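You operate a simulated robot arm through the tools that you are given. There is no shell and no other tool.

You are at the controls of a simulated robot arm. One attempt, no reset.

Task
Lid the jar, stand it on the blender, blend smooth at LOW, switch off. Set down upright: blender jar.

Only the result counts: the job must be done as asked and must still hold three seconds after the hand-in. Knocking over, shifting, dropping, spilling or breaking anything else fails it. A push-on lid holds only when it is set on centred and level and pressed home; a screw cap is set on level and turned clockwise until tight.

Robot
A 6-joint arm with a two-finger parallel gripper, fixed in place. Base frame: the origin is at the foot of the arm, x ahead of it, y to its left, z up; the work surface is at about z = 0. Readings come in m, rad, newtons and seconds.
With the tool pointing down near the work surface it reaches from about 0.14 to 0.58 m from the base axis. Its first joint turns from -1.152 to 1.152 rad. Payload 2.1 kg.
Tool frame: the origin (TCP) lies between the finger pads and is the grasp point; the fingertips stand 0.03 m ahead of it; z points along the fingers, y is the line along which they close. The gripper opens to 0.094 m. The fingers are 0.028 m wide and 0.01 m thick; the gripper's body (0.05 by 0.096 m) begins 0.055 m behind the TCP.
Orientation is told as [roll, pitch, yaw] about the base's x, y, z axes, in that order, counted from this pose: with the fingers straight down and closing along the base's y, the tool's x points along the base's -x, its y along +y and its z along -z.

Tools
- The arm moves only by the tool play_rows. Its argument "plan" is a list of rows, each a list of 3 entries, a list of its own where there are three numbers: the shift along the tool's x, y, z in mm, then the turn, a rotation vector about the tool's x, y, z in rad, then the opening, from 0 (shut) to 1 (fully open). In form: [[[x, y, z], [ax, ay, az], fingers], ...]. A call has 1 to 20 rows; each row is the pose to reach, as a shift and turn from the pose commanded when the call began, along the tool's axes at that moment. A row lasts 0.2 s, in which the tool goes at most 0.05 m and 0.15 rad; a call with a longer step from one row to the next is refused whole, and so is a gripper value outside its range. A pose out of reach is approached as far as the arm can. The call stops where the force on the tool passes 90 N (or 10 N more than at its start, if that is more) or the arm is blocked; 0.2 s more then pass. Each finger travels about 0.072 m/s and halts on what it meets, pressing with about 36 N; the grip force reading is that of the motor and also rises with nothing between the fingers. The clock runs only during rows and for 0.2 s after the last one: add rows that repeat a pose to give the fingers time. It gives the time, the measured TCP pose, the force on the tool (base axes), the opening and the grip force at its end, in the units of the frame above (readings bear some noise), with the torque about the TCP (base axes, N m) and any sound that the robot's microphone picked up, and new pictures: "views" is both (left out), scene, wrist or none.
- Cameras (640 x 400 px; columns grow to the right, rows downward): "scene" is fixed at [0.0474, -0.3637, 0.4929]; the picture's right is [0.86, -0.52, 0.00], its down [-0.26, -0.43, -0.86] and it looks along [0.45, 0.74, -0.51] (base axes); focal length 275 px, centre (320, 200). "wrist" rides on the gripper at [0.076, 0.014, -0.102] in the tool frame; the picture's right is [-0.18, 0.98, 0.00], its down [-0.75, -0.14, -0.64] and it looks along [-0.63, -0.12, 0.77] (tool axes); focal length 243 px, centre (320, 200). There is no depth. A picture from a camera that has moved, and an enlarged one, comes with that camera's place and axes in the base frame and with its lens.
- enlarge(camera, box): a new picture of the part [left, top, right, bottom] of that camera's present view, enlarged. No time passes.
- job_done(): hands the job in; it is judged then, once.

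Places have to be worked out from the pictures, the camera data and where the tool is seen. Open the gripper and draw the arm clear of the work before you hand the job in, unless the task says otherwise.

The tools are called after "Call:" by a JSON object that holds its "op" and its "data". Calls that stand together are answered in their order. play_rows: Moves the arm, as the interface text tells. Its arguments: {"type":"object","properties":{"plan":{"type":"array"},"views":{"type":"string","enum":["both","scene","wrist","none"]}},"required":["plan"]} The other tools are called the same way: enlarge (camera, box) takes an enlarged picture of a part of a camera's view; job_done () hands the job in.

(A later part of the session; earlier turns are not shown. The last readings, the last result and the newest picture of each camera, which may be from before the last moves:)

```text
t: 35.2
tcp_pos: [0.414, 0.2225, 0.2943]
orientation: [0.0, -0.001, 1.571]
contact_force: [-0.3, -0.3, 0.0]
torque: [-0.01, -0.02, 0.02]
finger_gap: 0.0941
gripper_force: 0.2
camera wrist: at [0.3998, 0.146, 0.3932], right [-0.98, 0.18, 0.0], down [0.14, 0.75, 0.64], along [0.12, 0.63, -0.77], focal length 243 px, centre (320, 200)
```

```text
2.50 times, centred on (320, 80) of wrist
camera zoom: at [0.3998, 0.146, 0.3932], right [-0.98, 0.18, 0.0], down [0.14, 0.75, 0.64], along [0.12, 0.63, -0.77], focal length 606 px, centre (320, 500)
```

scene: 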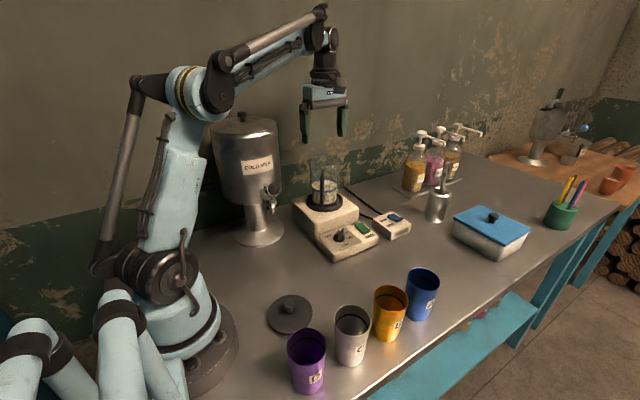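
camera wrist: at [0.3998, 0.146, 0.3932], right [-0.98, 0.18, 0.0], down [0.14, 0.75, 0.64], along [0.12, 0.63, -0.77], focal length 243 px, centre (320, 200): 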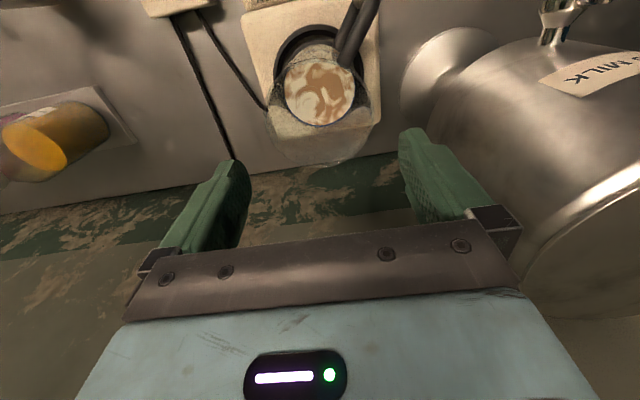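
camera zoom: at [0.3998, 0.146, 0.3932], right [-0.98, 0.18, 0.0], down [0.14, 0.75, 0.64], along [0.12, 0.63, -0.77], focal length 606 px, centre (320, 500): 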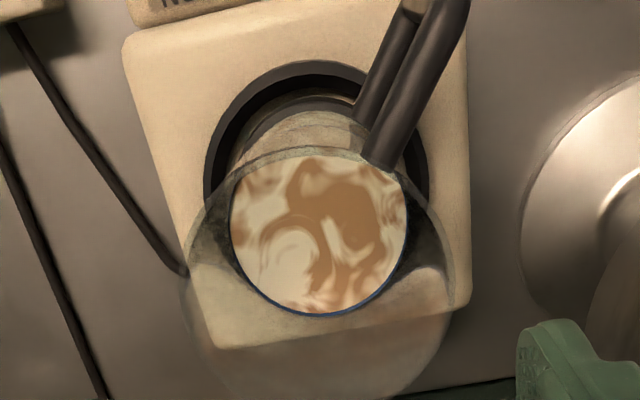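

The jar stands upright in the ring. With the hand at this reference pose the jar axis is within 1 mm of the TCP at about (0.414, 0.222). Now I go to the lid near (0.183, -0.025), staying high, and come to z≈0.2 above it.

Call:
{"op": "play_rows", "data": {"plan": [[[20, 19, 0], [0, 0, 0], 1], [[50, 47, 0], [0, 0, 0], 1], [[82, 77, 0], [0, 0, 0], 0.9], [[115, 108, 0], [0, 0, 0], 0.8], [[148, 139, 0], [0, 0, 0], 0.7], [[180, 169, 10], [0, 0, 0], 0.6], [[210, 197, 30], [0, 0, 0], 0.6], [[232, 218, 60], [0, 0, 0], 0.6], [[246, 231, 85], [0, 0, 0], 0.6], [[246, 231, 94], [0, 0, 0], 0.6], [[246, 231, 94], [0, 0, 0], 0.6]], "views": "both"}}

Call:
{"op": "enlarge", "data": {"camera": "wrist", "box": [250, 20, 400, 130]}}

```text
t: 37.6
tcp_pos: [0.1833, -0.0243, 0.1979]
orientation: [-0.001, 0.001, 1.569]
contact_force: [0.6, -0.1, -0.3]
torque: [-0.02, -0.02, 0.03]
finger_gap: 0.0564
gripper_force: 0.1
camera wrist: at [0.1696, -0.1014, 0.2981], right [-0.98, 0.18, 0.0], down [0.14, 0.75, 0.64], along [0.12, 0.63, -0.77], focal length 243 px, centre (320, 200)
```

scene: 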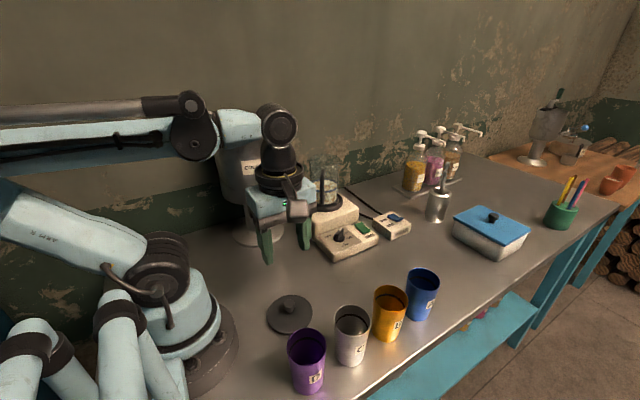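
wrist: 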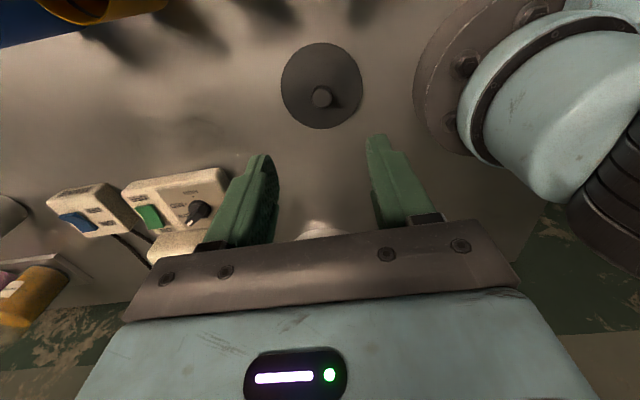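

```text
3.64 times, centred on (325, 75) of wrist
camera zoom: at [0.1696, -0.1014, 0.2981], right [-0.98, 0.18, 0.0], down [0.14, 0.75, 0.64], along [0.12, 0.63, -0.77], focal length 882 px, centre (302, 654)
```

zoom: 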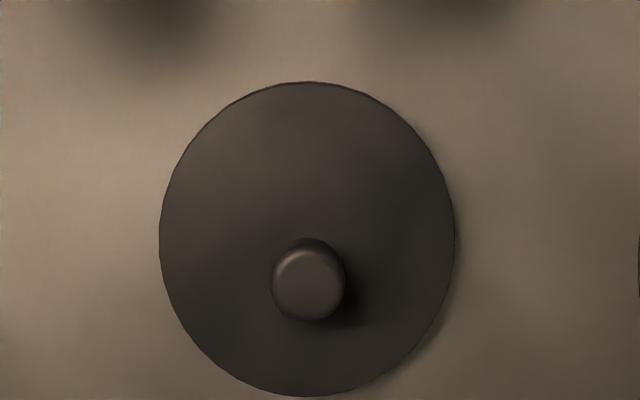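

The lid's centre is about 1 mm toward -x and 3 mm toward +y of the TCP. I correct and descend until the fingertips are beside the knob, then check.

Call:
{"op": "play_rows", "data": {"plan": [[[-3, 1.2, 30], [0, 0, 0], 0.6], [[-3, 1.2, 65], [0, 0, 0], 0.6], [[-3, 1.2, 100], [0, 0, 0], 0.5], [[-3, 1.2, 125], [0, 0, 0], 0.5], [[-3, 1.2, 140], [0, 0, 0], 0.5], [[-3, 1.2, 140], [0, 0, 0], 0.5]], "views": "both"}}

Call:
{"op": "enlarge", "data": {"camera": "scene", "box": [240, 250, 350, 340]}}

Call:
{"op": "enlarge", "data": {"camera": "wrist", "box": [220, 70, 420, 220]}}

```text
t: 39.0
tcp_pos: [0.1819, -0.0208, 0.0569]
orientation: [0.0, -0.001, 1.572]
contact_force: [-0.4, -0.4, 0.9]
torque: [-0.01, 0.02, 0.02]
finger_gap: 0.0471
gripper_force: 0.1
camera wrist: at [0.1682, -0.0973, 0.1576], right [-0.98, 0.18, 0.0], down [0.14, 0.75, 0.64], along [0.12, 0.63, -0.77], focal length 243 px, centre (320, 200)
```

scene: 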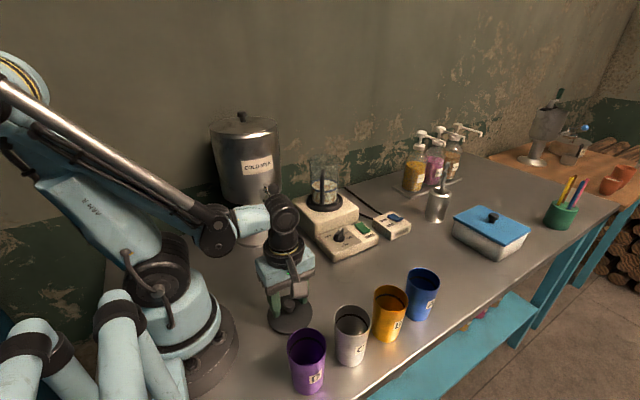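
wrist: 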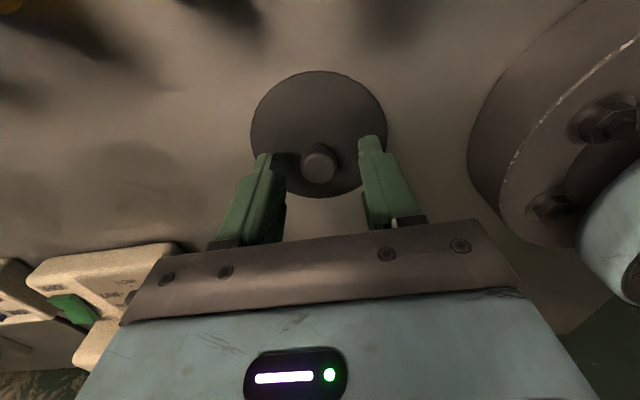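

```text
4.44 times, centred on (295, 295) of scene
camera zoom: at [0.0473, -0.3637, 0.4929], right [0.86, -0.52, 0.0], down [-0.26, -0.43, -0.86], along [0.45, 0.74, -0.51], focal length 1221 px, centre (431, -222)
```

zoom: 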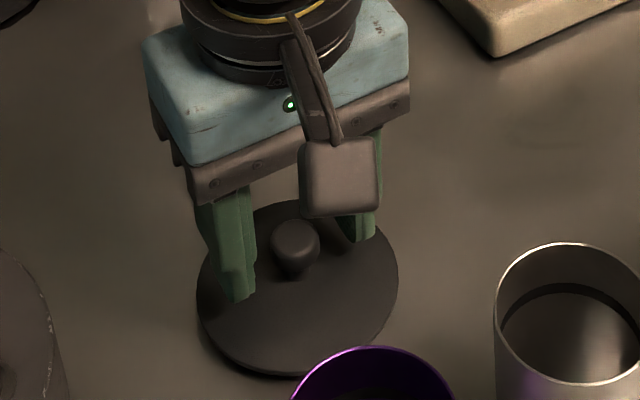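

```text
2.67 times, centred on (320, 145) of wrist
camera zoom: at [0.1682, -0.0973, 0.1576], right [-0.98, 0.18, 0.0], down [0.14, 0.75, 0.64], along [0.12, 0.63, -0.77], focal length 647 px, centre (320, 347)
```

zoom: 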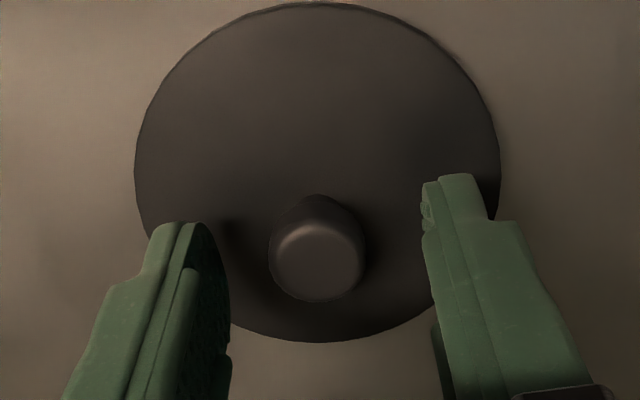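

The knob is centred between the fingers; lid centre is ~1.5–2 mm toward -y of the TCP. I correct that, descend 9 mm and close gently on the knob.

Call:
{"op": "play_rows", "data": {"plan": [[[1.8, 0, 3], [0, 0, 0], 0.5], [[1.8, 0, 6], [0, 0, 0], 0.5], [[1.8, 0, 9], [0, 0, 0], 0.5], [[1.8, 0, 9], [0, 0, 0], 0.4], [[1.8, 0, 9], [0, 0, 0], 0.32], [[1.8, 0, 9], [0, 0, 0], 0.26], [[1.8, 0, 9], [0, 0, 0], 0.2], [[1.8, 0, 9], [0, 0, 0], 0.0], [[1.8, 0, 9], [0, 0, 0], 0.0]], "views": "both"}}

Call:
{"op": "enlarge", "data": {"camera": "wrist", "box": [220, 70, 420, 220]}}

Call:
{"op": "enlarge", "data": {"camera": "scene", "box": [240, 250, 350, 340]}}

```text
t: 41.0
tcp_pos: [0.1824, -0.0234, 0.0485]
orientation: [0.0, -0.002, 1.571]
contact_force: [1.9, 0.4, -0.6]
torque: [0.0, -0.01, -0.03]
finger_gap: 0.0206
gripper_force: 36.1
camera wrist: at [0.168, -0.099, 0.1498], right [-0.98, 0.18, 0.0], down [0.14, 0.75, 0.64], along [0.12, 0.63, -0.77], focal length 243 px, centre (320, 200)
```

scene: 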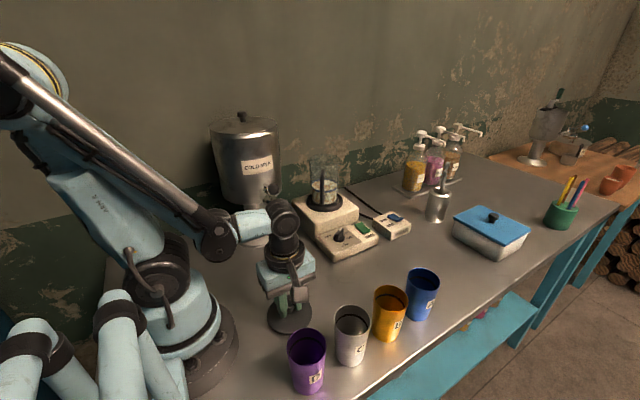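
wrist: 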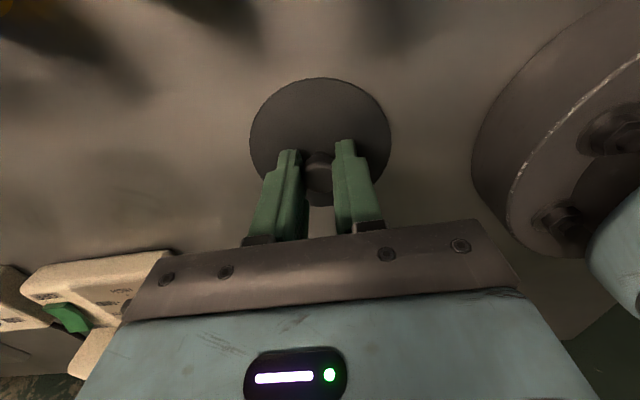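

```text
2.67 times, centred on (320, 145) of wrist
camera zoom: at [0.168, -0.099, 0.1498], right [-0.98, 0.18, 0.0], down [0.14, 0.75, 0.64], along [0.12, 0.63, -0.77], focal length 647 px, centre (320, 347)
```

zoom: 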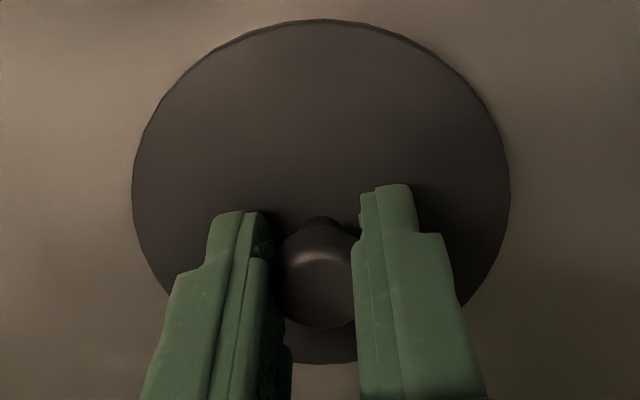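

```text
4.44 times, centred on (295, 295) of scene
camera zoom: at [0.0473, -0.3637, 0.4929], right [0.86, -0.52, 0.0], down [-0.26, -0.43, -0.86], along [0.45, 0.74, -0.51], focal length 1221 px, centre (431, -222)
```

zoom: 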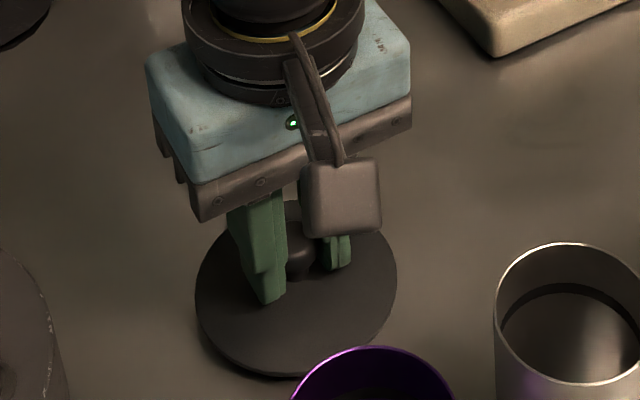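

The knob is held (gap 20.6 mm) and the lid's centre coincides with the TCP within about 1 mm. I lift 20 mm to see whether it hangs level.

Call:
{"op": "play_rows", "data": {"plan": [[[0, 0, -4], [0, 0, 0], 0], [[0, 0, -10], [0, 0, 0], 0], [[0, 0, -20], [0, 0, 0], 0], [[0, 0, -35], [0, 0, 0], 0], [[0, 0, -50], [0, 0, 0], 0], [[0, 0, -50], [0, 0, 0], 0]], "views": "both"}}

Call:
{"op": "enlarge", "data": {"camera": "wrist", "box": [220, 70, 420, 220]}}

Call:
{"op": "enlarge", "data": {"camera": "scene", "box": [240, 230, 350, 320]}}

```text
t: 42.4
tcp_pos: [0.1822, -0.0231, 0.099]
orientation: [0.0, -0.002, 1.572]
contact_force: [-0.3, -0.2, -0.4]
torque: [-0.01, 0.01, 0.02]
finger_gap: 0.0202
gripper_force: 36.1
camera wrist: at [0.1681, -0.0987, 0.1997], right [-0.98, 0.18, 0.0], down [0.14, 0.75, 0.64], along [0.12, 0.63, -0.77], focal length 243 px, centre (320, 200)
```

scene: 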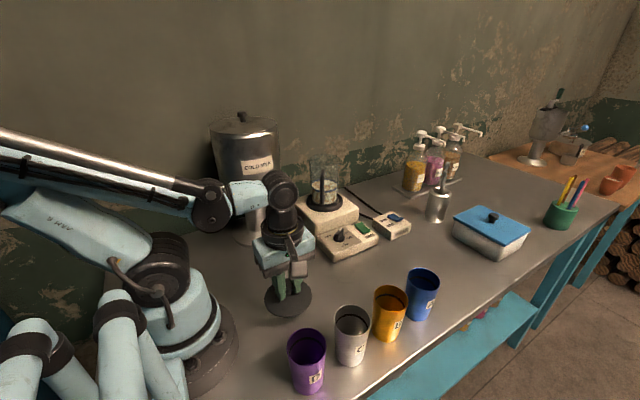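
wrist: 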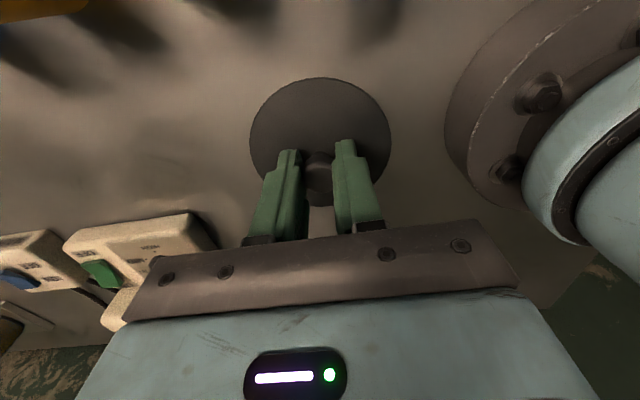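

```text
2.67 times, centred on (320, 145) of wrist
camera zoom: at [0.1681, -0.0987, 0.1997], right [-0.98, 0.18, 0.0], down [0.14, 0.75, 0.64], along [0.12, 0.63, -0.77], focal length 647 px, centre (320, 347)
```

zoom: 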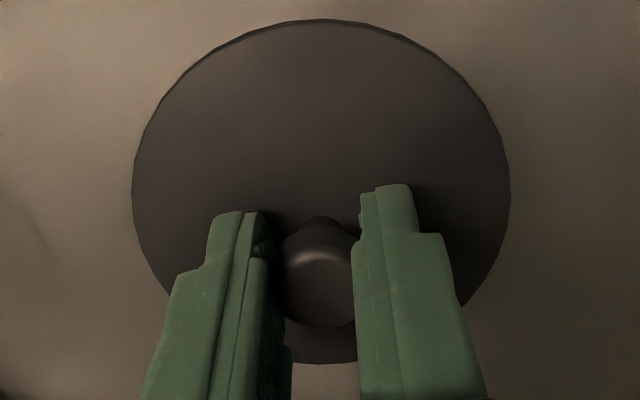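

```text
4.44 times, centred on (295, 275) of scene
camera zoom: at [0.0474, -0.3637, 0.4929], right [0.86, -0.52, 0.0], down [-0.26, -0.43, -0.86], along [0.45, 0.74, -0.51], focal length 1221 px, centre (431, -133)
```

zoom: 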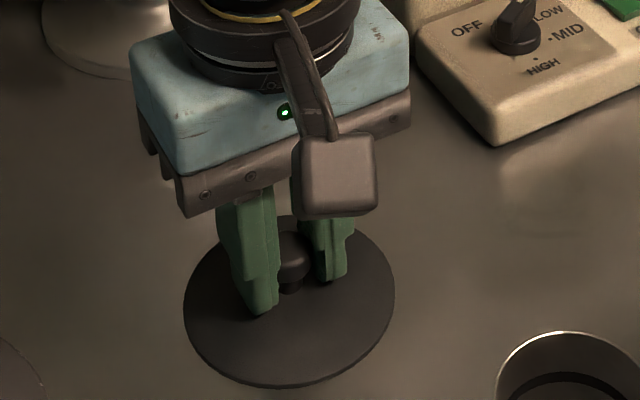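

The lid hangs level and centred. I raise it to z≈0.33 and carry it above the jar.

Call:
{"op": "play_rows", "data": {"plan": [[[0, 0, -35], [0, 0, 0], 0], [[0, 0, -80], [0, 0, 0], 0], [[0, 0, -125], [0, 0, 0], 0], [[0, 0, -170], [0, 0, 0], 0], [[0, 0, -210], [0, 0, 0], 0], [[-10, -9, -231], [0, 0, 0], 0], [[-35, -33, -231], [0, 0, 0], 0], [[-65, -62, -231], [0, 0, 0], 0], [[-97, -92, -231], [0, 0, 0], 0], [[-130, -123, -231], [0, 0, 0], 0], [[-163, -155, -231], [0, 0, 0], 0], [[-194, -184, -231], [0, 0, 0], 0], [[-220, -209, -231], [0, 0, 0], 0], [[-237, -225, -231], [0, 0, 0], 0], [[-244.1, -232.7, -231], [0, 0, 0], 0], [[-244.1, -232.7, -231], [0, 0, 0], 0], [[-244.1, -232.7, -231], [0, 0, 0], 0]], "views": "both"}}

Call:
{"op": "enlarge", "data": {"camera": "scene", "box": [280, 90, 380, 220]}}

Call:
{"op": "enlarge", "data": {"camera": "wrist", "box": [220, 30, 420, 220]}}

```text
t: 46.0
tcp_pos: [0.4153, 0.2223, 0.3298]
orientation: [-0.002, -0.001, 1.57]
contact_force: [-0.2, -0.2, 0.1]
torque: [-0.03, -0.04, -0.01]
finger_gap: 0.0207
gripper_force: 35.7
camera wrist: at [0.4016, 0.1456, 0.4304], right [-0.98, 0.18, 0.0], down [0.14, 0.75, 0.64], along [0.12, 0.63, -0.77], focal length 243 px, centre (320, 200)
```

scene: 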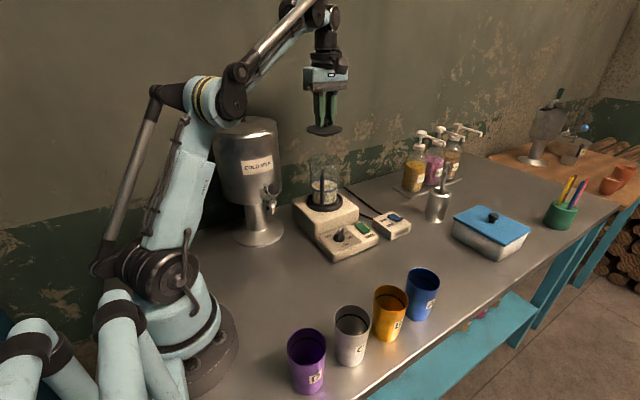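
wrist: 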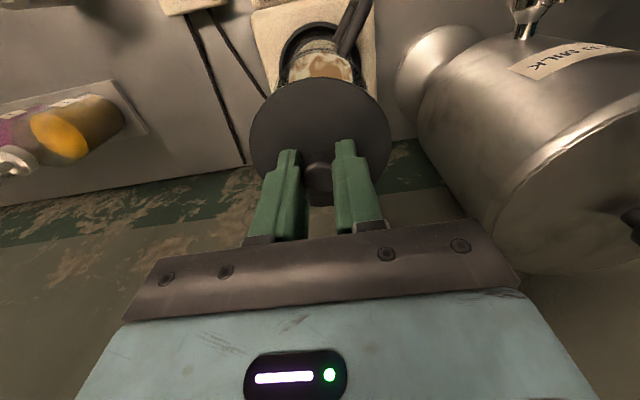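

```text
3.08 times, centred on (330, 155) of scene
camera zoom: at [0.0474, -0.3637, 0.4929], right [0.86, -0.52, 0.0], down [-0.26, -0.43, -0.86], along [0.45, 0.74, -0.51], focal length 845 px, centre (289, 338)
```

zoom: 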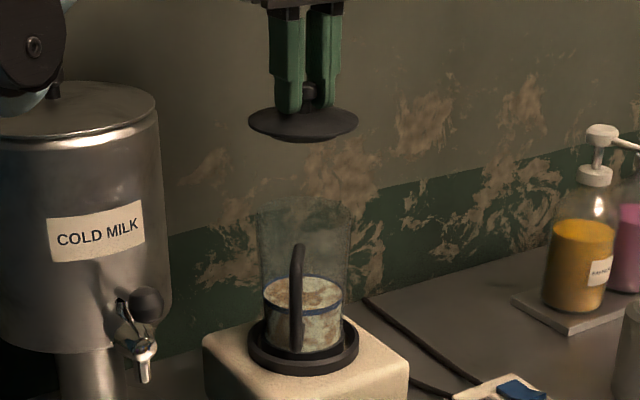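

```text
2.11 times, centred on (320, 125) of wrist
camera zoom: at [0.4016, 0.1456, 0.4304], right [-0.98, 0.18, 0.0], down [0.14, 0.75, 0.64], along [0.12, 0.63, -0.77], focal length 511 px, centre (320, 358)
```

zoom: 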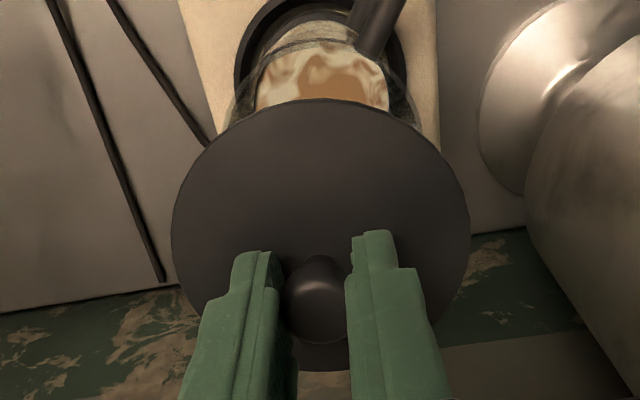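

The lid hovers over the jar. I zoom in to measure the lid and the glass rim for final alignment.

Call:
{"op": "enlarge", "data": {"camera": "scene", "box": [300, 115, 350, 175]}}

Call:
{"op": "enlarge", "data": {"camera": "scene", "box": [302, 145, 350, 185]}}

Call:
{"op": "enlarge", "data": {"camera": "wrist", "box": [260, 10, 380, 90]}}

```text
6.67 times, centred on (325, 145) of scene
camera zoom: at [0.0474, -0.3637, 0.4929], right [0.86, -0.52, 0.0], down [-0.26, -0.43, -0.86], along [0.45, 0.74, -0.51], focal length 1831 px, centre (287, 567)
```

zoom: 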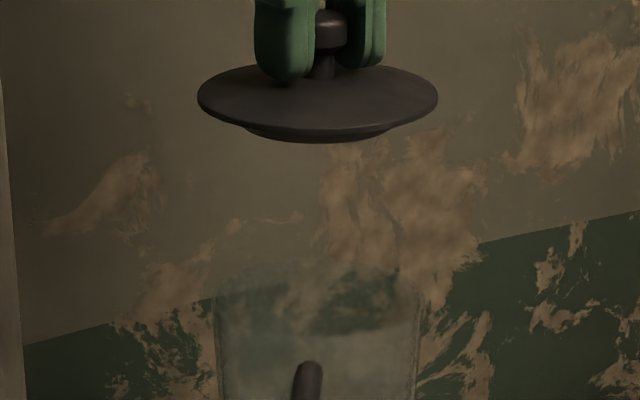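

```text
10.00 times, centred on (326, 165) of scene
camera zoom: at [0.0474, -0.3637, 0.4929], right [0.86, -0.52, 0.0], down [-0.26, -0.43, -0.86], along [0.45, 0.74, -0.51], focal length 2747 px, centre (260, 550)
```

zoom: 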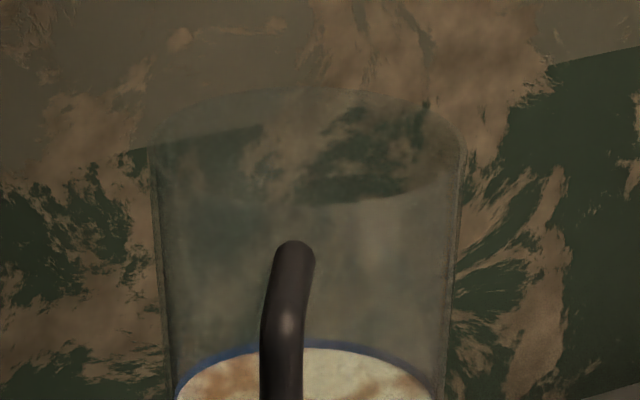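

```text
5.00 times, centred on (320, 50) of wrist
camera zoom: at [0.4016, 0.1456, 0.4304], right [-0.98, 0.18, 0.0], down [0.14, 0.75, 0.64], along [0.12, 0.63, -0.77], focal length 1213 px, centre (320, 950)
```

zoom: 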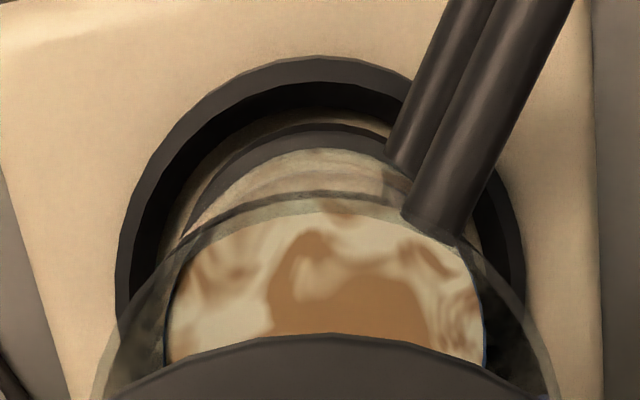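

Alignment looks good: the lid needs about 1 mm toward -y. I shift slightly and lower until the plug of the lid is ~1 cm above the rim (z_rim≈0.21), then look again.

Call:
{"op": "play_rows", "data": {"plan": [[[1.2, 0.5, 10], [0, 0, 0], 0], [[1.2, 0.5, 25], [0, 0, 0], 0], [[1.2, 0.5, 42], [0, 0, 0], 0], [[1.2, 0.5, 56], [0, 0, 0], 0], [[1.2, 0.5, 61], [0, 0, 0], 0], [[1.2, 0.5, 61], [0, 0, 0], 0]], "views": "both"}}

Call:
{"op": "enlarge", "data": {"camera": "scene", "box": [300, 130, 350, 170]}}

Call:
{"op": "enlarge", "data": {"camera": "wrist", "box": [240, 40, 400, 140]}}

```text
t: 47.4
tcp_pos: [0.4148, 0.2191, 0.2684]
orientation: [0.001, -0.001, 1.571]
contact_force: [-0.2, 0.0, -0.5]
torque: [-0.01, 0.01, 0.0]
finger_gap: 0.0204
gripper_force: 36.1
camera wrist: at [0.4012, 0.1424, 0.3695], right [-0.98, 0.18, 0.0], down [0.14, 0.75, 0.64], along [0.12, 0.63, -0.77], focal length 243 px, centre (320, 200)
```

scene: 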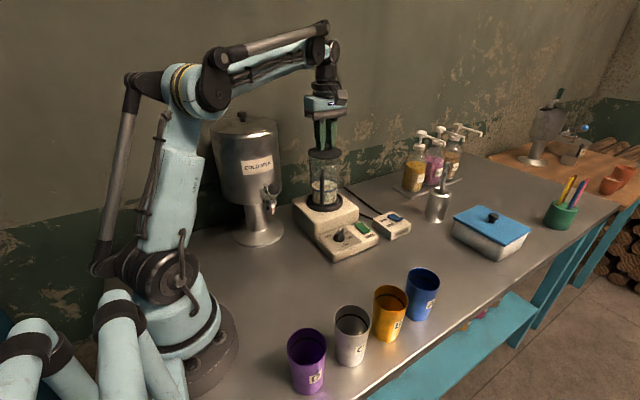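
wrist: 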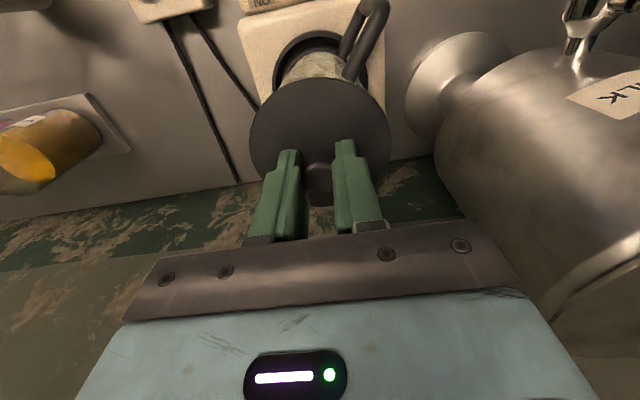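

```text
10.00 times, centred on (325, 150) of scene
camera zoom: at [0.0474, -0.3637, 0.4929], right [0.86, -0.52, 0.0], down [-0.26, -0.43, -0.86], along [0.45, 0.74, -0.51], focal length 2747 px, centre (270, 700)
```

zoom: 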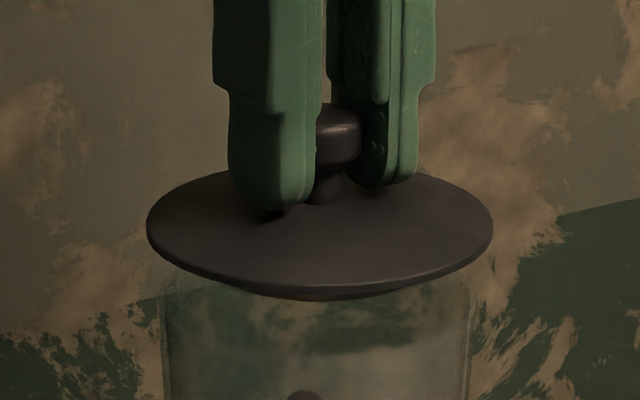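

```text
4.00 times, centred on (320, 90) of wrist
camera zoom: at [0.4012, 0.1424, 0.3695], right [-0.98, 0.18, 0.0], down [0.14, 0.75, 0.64], along [0.12, 0.63, -0.77], focal length 970 px, centre (320, 640)
```

zoom: 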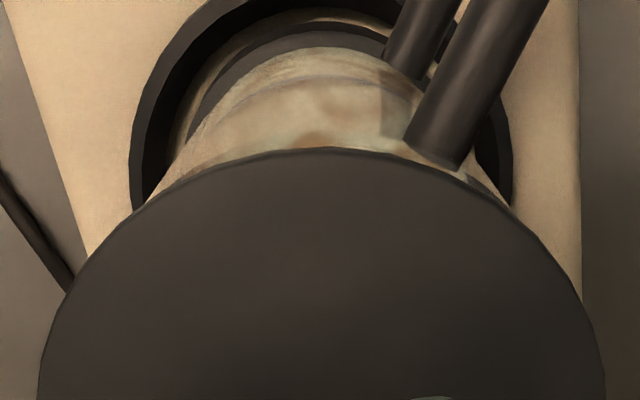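

After lowering, the lid is about 1 mm too far toward -y. I correct by 1.3 mm and lower another 8 mm.

Call:
{"op": "play_rows", "data": {"plan": [[[-1.3, 0, 0], [0, 0, 0], 0], [[-1.3, 0, 3], [0, 0, 0], 0], [[-1.3, 0, 6], [0, 0, 0], 0], [[-1.3, 0, 8], [0, 0, 0], 0], [[-1.3, 0, 8], [0, 0, 0], 0], [[-1.3, 0, 8], [0, 0, 0], 0]], "views": "both"}}

Call:
{"op": "enlarge", "data": {"camera": "scene", "box": [300, 135, 350, 175]}}

Call:
{"op": "enlarge", "data": {"camera": "wrist", "box": [240, 30, 400, 130]}}

```text
t: 48.8
tcp_pos: [0.415, 0.2212, 0.2612]
orientation: [0.0, 0.0, 1.571]
contact_force: [1.5, 0.3, -0.3]
torque: [0.01, 0.01, -0.01]
finger_gap: 0.02
gripper_force: 36.6
camera wrist: at [0.4007, 0.1441, 0.3618], right [-0.98, 0.18, 0.0], down [0.14, 0.75, 0.64], along [0.12, 0.63, -0.77], focal length 243 px, centre (320, 200)
```

scene: 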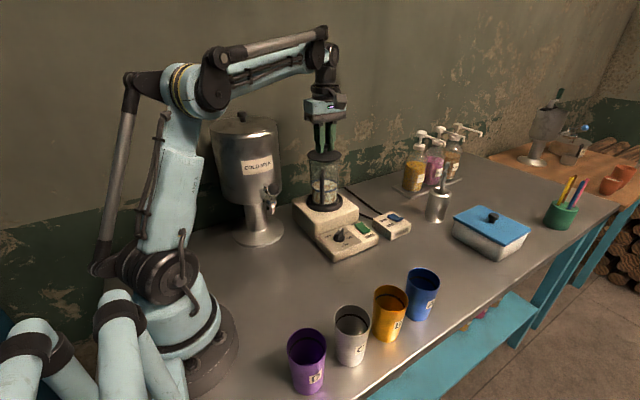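
wrist: 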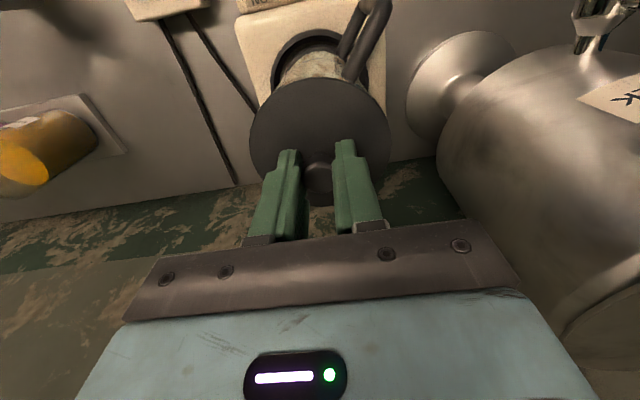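

```text
10.00 times, centred on (325, 155) of scene
camera zoom: at [0.0474, -0.3637, 0.4929], right [0.86, -0.52, 0.0], down [-0.26, -0.43, -0.86], along [0.45, 0.74, -0.51], focal length 2747 px, centre (270, 650)
```

zoom: 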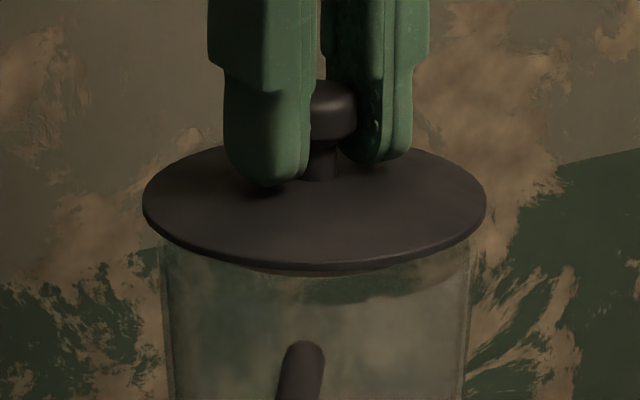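

```text
4.00 times, centred on (320, 80) of wrist
camera zoom: at [0.4007, 0.1441, 0.3618], right [-0.98, 0.18, 0.0], down [0.14, 0.75, 0.64], along [0.12, 0.63, -0.77], focal length 970 px, centre (320, 680)
```

zoom: 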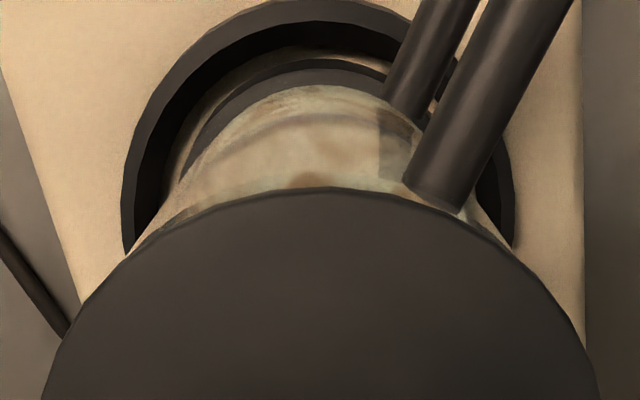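

Lid and jar are aligned within about 1 mm. I lower in 1 mm steps and watch the force as the plug enters.

Call:
{"op": "play_rows", "data": {"plan": [[[0, 0, 1], [0, 0, 0], 0], [[0, 0, 2], [0, 0, 0], 0], [[0, 0, 3], [0, 0, 0], 0], [[0, 0, 4], [0, 0, 0], 0], [[0, 0, 4], [0, 0, 0], 0]], "views": "scene"}}

Call:
{"op": "enlarge", "data": {"camera": "scene", "box": [300, 135, 350, 175]}}

```text
t: 50.0
tcp_pos: [0.4146, 0.221, 0.2568]
orientation: [0.0, -0.002, 1.571]
contact_force: [0.5, 0.8, -1.1]
torque: [0.01, -0.01, 0.0]
finger_gap: 0.0203
gripper_force: 35.8
```

scene: 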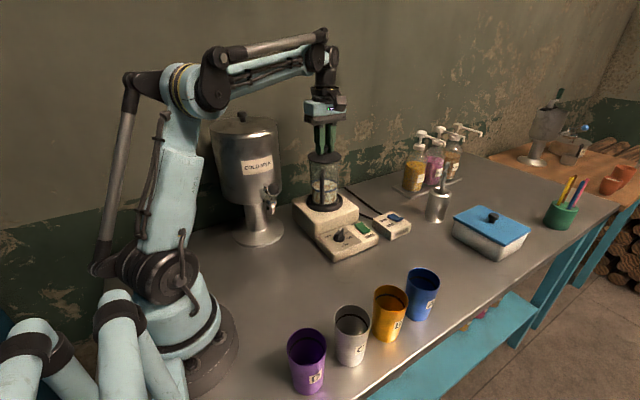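

```text
10.00 times, centred on (325, 155) of scene
camera zoom: at [0.0474, -0.3637, 0.4929], right [0.86, -0.52, 0.0], down [-0.26, -0.43, -0.86], along [0.45, 0.74, -0.51], focal length 2747 px, centre (270, 650)
```

zoom: 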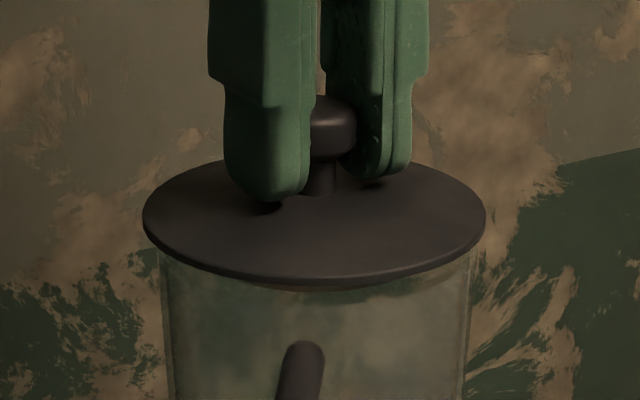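

No contact yet. I continue lowering in 1 mm steps.

Call:
{"op": "play_rows", "data": {"plan": [[[0, 0, 1], [0, 0, 0], 0], [[0, 0, 2], [0, 0, 0], 0], [[0, 0, 3], [0, 0, 0], 0], [[0, 0, 3], [0, 0, 0], 0]], "views": "scene"}}

Call:
{"op": "enlarge", "data": {"camera": "scene", "box": [300, 135, 350, 175]}}

```text
t: 51.0
tcp_pos: [0.4138, 0.2222, 0.2545]
orientation: [-0.001, 0.0, 1.571]
contact_force: [0.0, -0.1, -0.9]
torque: [-0.01, 0.02, -0.01]
finger_gap: 0.0204
gripper_force: 35.7
```

scene: 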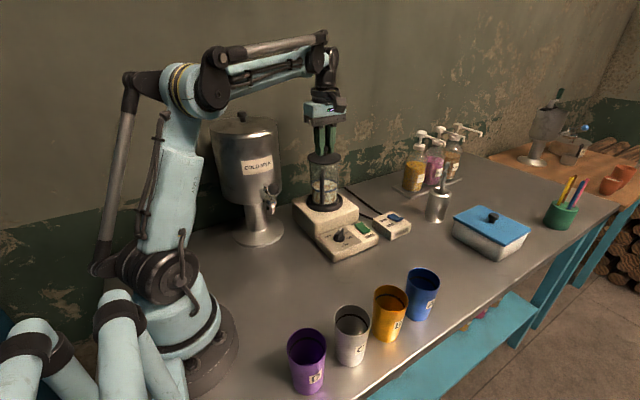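

```text
10.00 times, centred on (325, 155) of scene
camera zoom: at [0.0474, -0.3637, 0.4929], right [0.86, -0.52, 0.0], down [-0.26, -0.43, -0.86], along [0.45, 0.74, -0.51], focal length 2747 px, centre (270, 650)
```

zoom: 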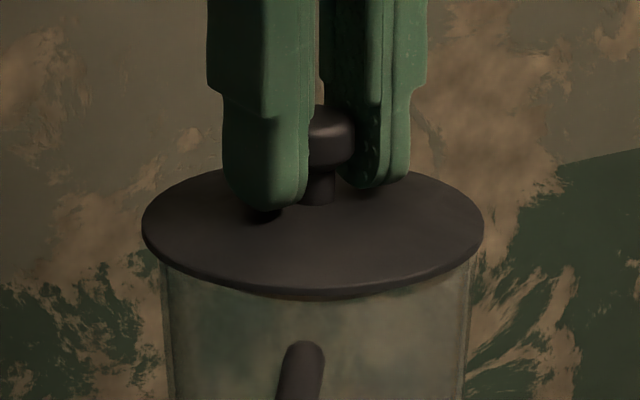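

Still free, with the plug about to enter. I continue 3 mm more.

Call:
{"op": "play_rows", "data": {"plan": [[[0, 0, 1], [0, 0, 0], 0], [[0, 0, 2], [0, 0, 0], 0], [[0, 0, 3], [0, 0, 0], 0], [[0, 0, 3], [0, 0, 0], 0]], "views": "both"}}

Call:
{"op": "enlarge", "data": {"camera": "scene", "box": [300, 135, 350, 175]}}

Call:
{"op": "enlarge", "data": {"camera": "wrist", "box": [240, 30, 400, 130]}}

```text
t: 52.0
tcp_pos: [0.4149, 0.2214, 0.2523]
orientation: [-0.001, 0.0, 1.57]
contact_force: [-0.8, -1.8, 11.2]
torque: [0.22, 0.01, 0.0]
finger_gap: 0.0201
gripper_force: 36.4
camera wrist: at [0.4005, 0.1444, 0.3522], right [-0.98, 0.18, 0.0], down [0.14, 0.75, 0.64], along [0.12, 0.63, -0.77], focal length 243 px, centre (320, 200)
```

scene: 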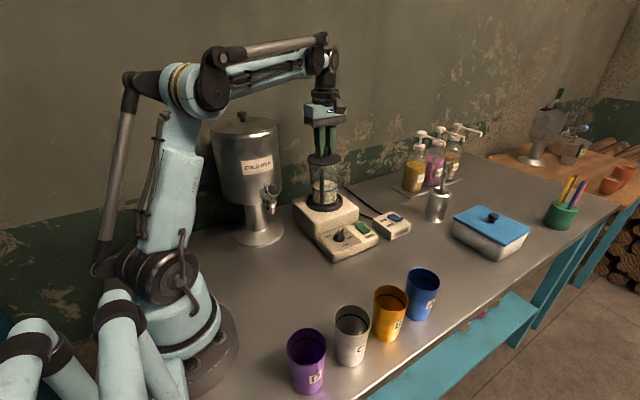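
wrist: 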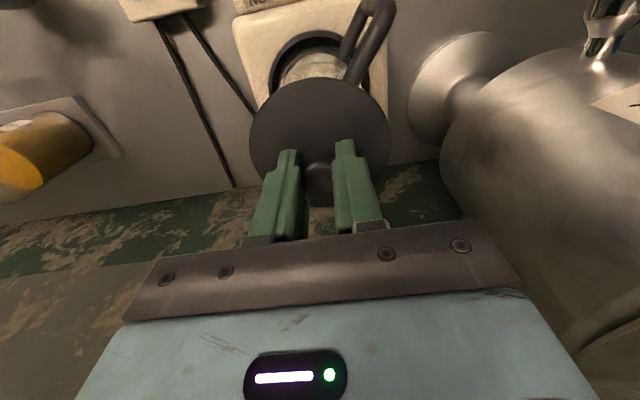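

```text
10.00 times, centred on (325, 155) of scene
camera zoom: at [0.0473, -0.3638, 0.4929], right [0.86, -0.52, 0.0], down [-0.26, -0.43, -0.86], along [0.45, 0.74, -0.51], focal length 2747 px, centre (270, 650)
```

zoom: 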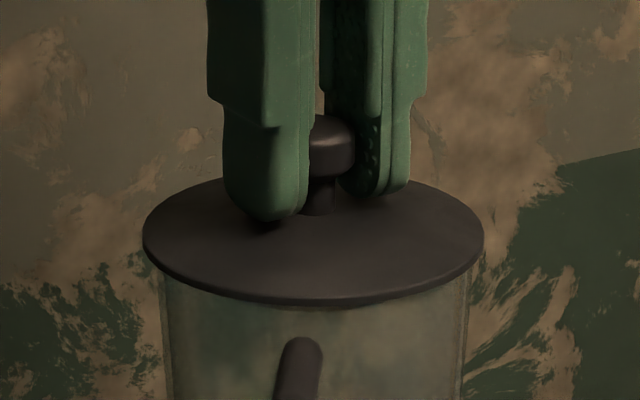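

```text
4.00 times, centred on (320, 80) of wrist
camera zoom: at [0.4005, 0.1444, 0.3522], right [-0.98, 0.18, 0.0], down [0.14, 0.75, 0.64], along [0.12, 0.63, -0.77], focal length 970 px, centre (320, 680)
```

zoom: 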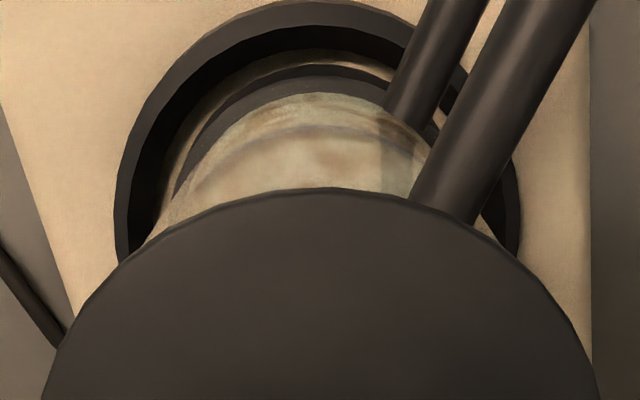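

First contact: about 11 N at TCP z≈0.252, with a small torque. I zoom in at the rim to see whether the plug has entered the glass.

Call:
{"op": "enlarge", "data": {"camera": "scene", "box": [310, 155, 342, 175]}}

Call:
{"op": "enlarge", "data": {"camera": "wrist", "box": [270, 45, 380, 95]}}

```text
16.00 times, centred on (326, 165) of scene
camera zoom: at [0.0473, -0.3638, 0.4929], right [0.86, -0.52, 0.0], down [-0.26, -0.43, -0.86], along [0.45, 0.74, -0.51], focal length 4395 px, centre (224, 760)
```

zoom: 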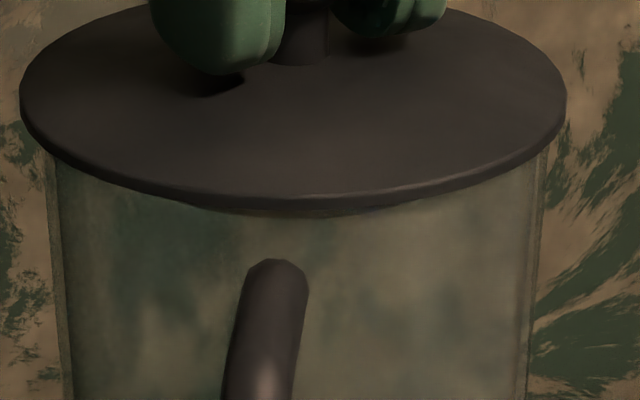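

```text
5.82 times, centred on (325, 70) of wrist
camera zoom: at [0.4005, 0.1444, 0.3522], right [-0.98, 0.18, 0.0], down [0.14, 0.75, 0.64], along [0.12, 0.63, -0.77], focal length 1412 px, centre (291, 956)
```

zoom: 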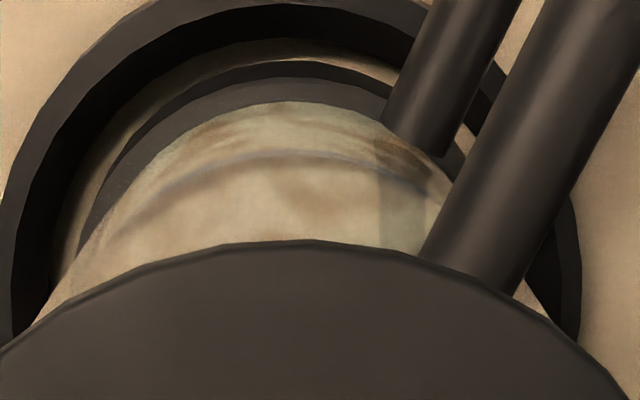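

The contact reaction is on the +y side and pushes toward -y, so the lid is about 1.5 mm too far in +y. I raise 2 mm, shift 1.5 mm toward -y and lower again.

Call:
{"op": "play_rows", "data": {"plan": [[[0, 0, -2], [0, 0, 0], 0], [[1.5, 0, -2], [0, 0, 0], 0], [[1.5, 0, -1], [0, 0, 0], 0], [[1.5, 0, 0], [0, 0, 0], 0], [[1.5, 0, 0], [0, 0, 0], 0]], "views": "none"}}

```text
t: 53.2
tcp_pos: [0.4135, 0.2204, 0.2512]
orientation: [0.0, 0.0, 1.571]
contact_force: [0.1, -1.3, 1.5]
torque: [0.05, -0.01, -0.01]
finger_gap: 0.0205
gripper_force: 35.3
```

At the same height the force dropped to 1.5 N, so the lid slid in better. I continue down 1 mm at a time.

Call:
{"op": "play_rows", "data": {"plan": [[[0, 0, 1], [0, 0, 0], 0], [[0, 0, 1.5], [0, 0, 0], 0], [[0, 0, 1.5], [0, 0, 0], 0]], "views": "none"}}

```text
t: 54.0
tcp_pos: [0.4133, 0.2191, 0.2507]
orientation: [0.001, 0.0, 1.571]
contact_force: [-5.4, -5.2, 35.0]
torque: [-0.19, 0.1, 0.01]
finger_gap: 0.0203
gripper_force: 35.7
```

Now 35 N, with the reaction almost central. I look at the lid to judge if it is seated or the plug is resting on the rim.

Call:
{"op": "play_rows", "data": {"plan": [[[0, 0, -0.7], [0, 0, 0], 0], [[0, 0, -0.7], [0, 0, 0], 0]], "views": "both"}}

Call:
{"op": "enlarge", "data": {"camera": "scene", "box": [310, 155, 342, 175]}}

Call:
{"op": "enlarge", "data": {"camera": "wrist", "box": [240, 30, 400, 130]}}

Call:
{"op": "enlarge", "data": {"camera": "scene", "box": [295, 135, 355, 215]}}

```text
t: 54.6
tcp_pos: [0.4144, 0.22, 0.2513]
orientation: [0.0, -0.001, 1.571]
contact_force: [-5.8, -4.9, 24.7]
torque: [-0.36, 0.21, -0.03]
finger_gap: 0.0202
gripper_force: 36.1
camera wrist: at [0.4006, 0.1432, 0.3513], right [-0.98, 0.18, 0.0], down [0.14, 0.75, 0.64], along [0.12, 0.63, -0.77], focal length 243 px, centre (320, 200)
```

scene: 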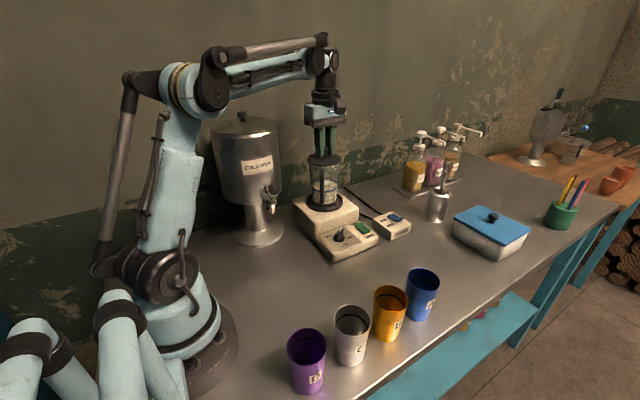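
wrist: 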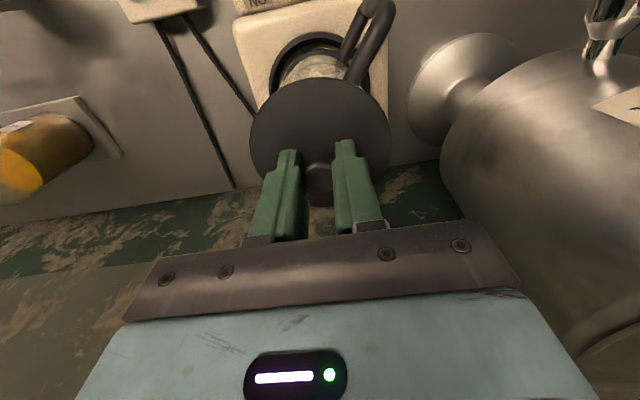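

```text
16.00 times, centred on (326, 165) of scene
camera zoom: at [0.0472, -0.3638, 0.4928], right [0.86, -0.52, 0.0], down [-0.26, -0.43, -0.86], along [0.45, 0.74, -0.51], focal length 4395 px, centre (224, 760)
```

zoom: 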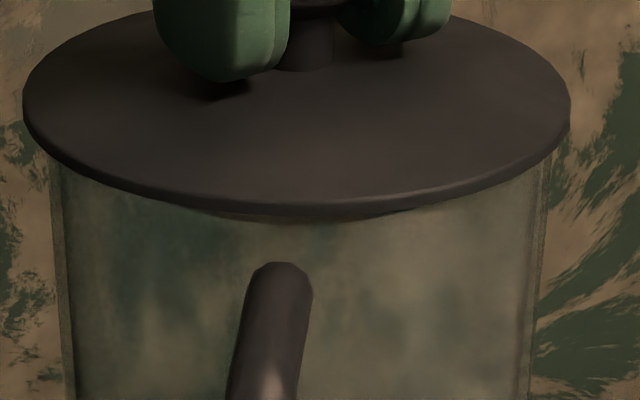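

```text
4.00 times, centred on (320, 80) of wrist
camera zoom: at [0.4006, 0.1432, 0.3513], right [-0.98, 0.18, 0.0], down [0.14, 0.75, 0.64], along [0.12, 0.63, -0.77], focal length 970 px, centre (320, 680)
```

zoom: 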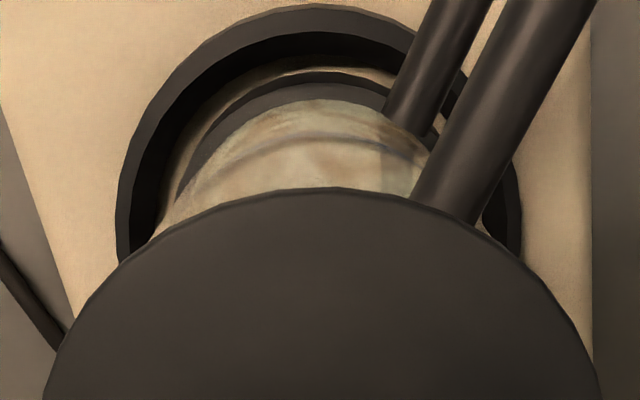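

```text
5.00 times, centred on (325, 175) of scene
camera zoom: at [0.0472, -0.3638, 0.4928], right [0.86, -0.52, 0.0], down [-0.26, -0.43, -0.86], along [0.45, 0.74, -0.51], focal length 1374 px, centre (295, 325)
```

zoom: 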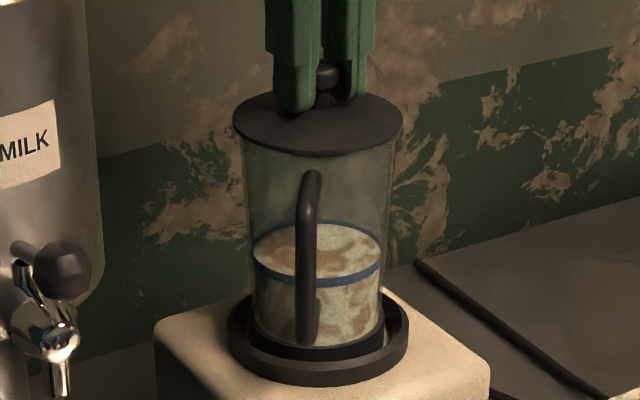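

The lid is level and centred over the glass with the plug at its mouth. I nudge 0.5 mm toward -x and -y to relieve the side force and press down in small steps.

Call:
{"op": "play_rows", "data": {"plan": [[[0.5, 0.5, 0], [0, 0, 0], 0], [[0.5, 0.5, 0.7], [0, 0, 0], 0], [[0.5, 0.5, 1.4], [0, 0, 0], 0], [[0.5, 0.5, 1.4], [0, 0, 0], 0]], "views": "none"}}

```text
t: 55.6
tcp_pos: [0.4141, 0.22, 0.2505]
orientation: [-0.001, -0.001, 1.571]
contact_force: [2.6, -1.9, 42.9]
torque: [0.02, -0.06, 0.02]
finger_gap: 0.0203
gripper_force: 36.0
```

43 N with little side force and almost no torque. I press on in 0.5 mm steps and watch whether it gives.

Call:
{"op": "play_rows", "data": {"plan": [[[0, 0, 0.5], [0, 0, 0], 0], [[0, 0, 1.0], [0, 0, 0], 0], [[0, 0, 1.0], [0, 0, 0], 0]], "views": "none"}}

```text
t: 56.4
tcp_pos: [0.4139, 0.22, 0.25]
orientation: [-0.002, -0.002, 1.572]
contact_force: [12.1, 4.6, 50.5]
torque: [0.27, -0.25, 0.08]
finger_gap: 0.0205
gripper_force: 36.9
```

50 N now. I take pictures to see whether the lid went down or slipped in the fingers.

Call:
{"op": "play_rows", "data": {"plan": [[[0, 0, 0], [0, 0, 0], 0]], "views": "both"}}

Call:
{"op": "enlarge", "data": {"camera": "scene", "box": [310, 140, 342, 175]}}

Call:
{"op": "enlarge", "data": {"camera": "wrist", "box": [240, 60, 400, 220]}}

```text
t: 56.8
tcp_pos: [0.4133, 0.2189, 0.2498]
orientation: [-0.001, -0.002, 1.57]
contact_force: [10.7, 5.7, 48.6]
torque: [0.3, -0.21, 0.04]
finger_gap: 0.0203
gripper_force: 35.9
camera wrist: at [0.3993, 0.1423, 0.35], right [-0.98, 0.18, 0.0], down [0.14, 0.75, 0.64], along [0.12, 0.63, -0.77], focal length 243 px, centre (320, 200)
```

scene: 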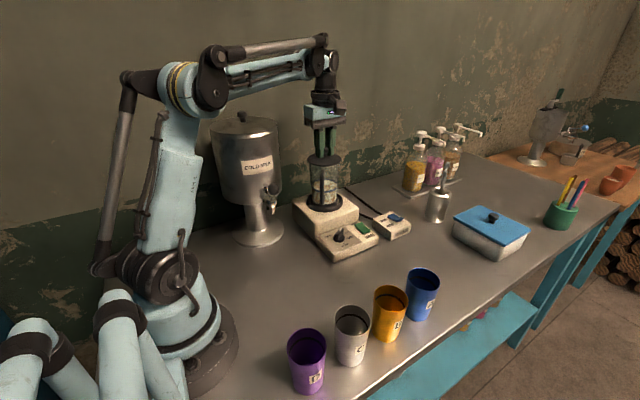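
wrist: 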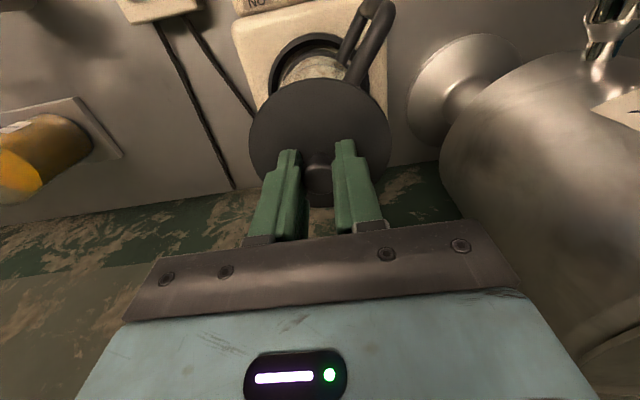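

```text
11.43 times, centred on (326, 158) of scene
camera zoom: at [0.0472, -0.3638, 0.4928], right [0.86, -0.52, 0.0], down [-0.26, -0.43, -0.86], along [0.45, 0.74, -0.51], focal length 3140 px, centre (251, 686)
```

zoom: 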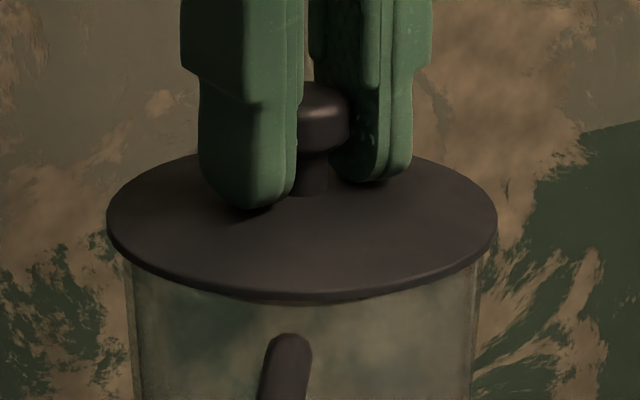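

```text
2.50 times, centred on (320, 140) of wrist
camera zoom: at [0.3993, 0.1423, 0.35], right [-0.98, 0.18, 0.0], down [0.14, 0.75, 0.64], along [0.12, 0.63, -0.77], focal length 606 px, centre (320, 350)
```

zoom: 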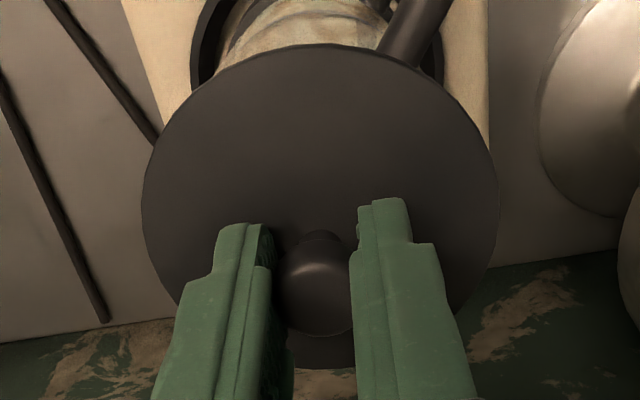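

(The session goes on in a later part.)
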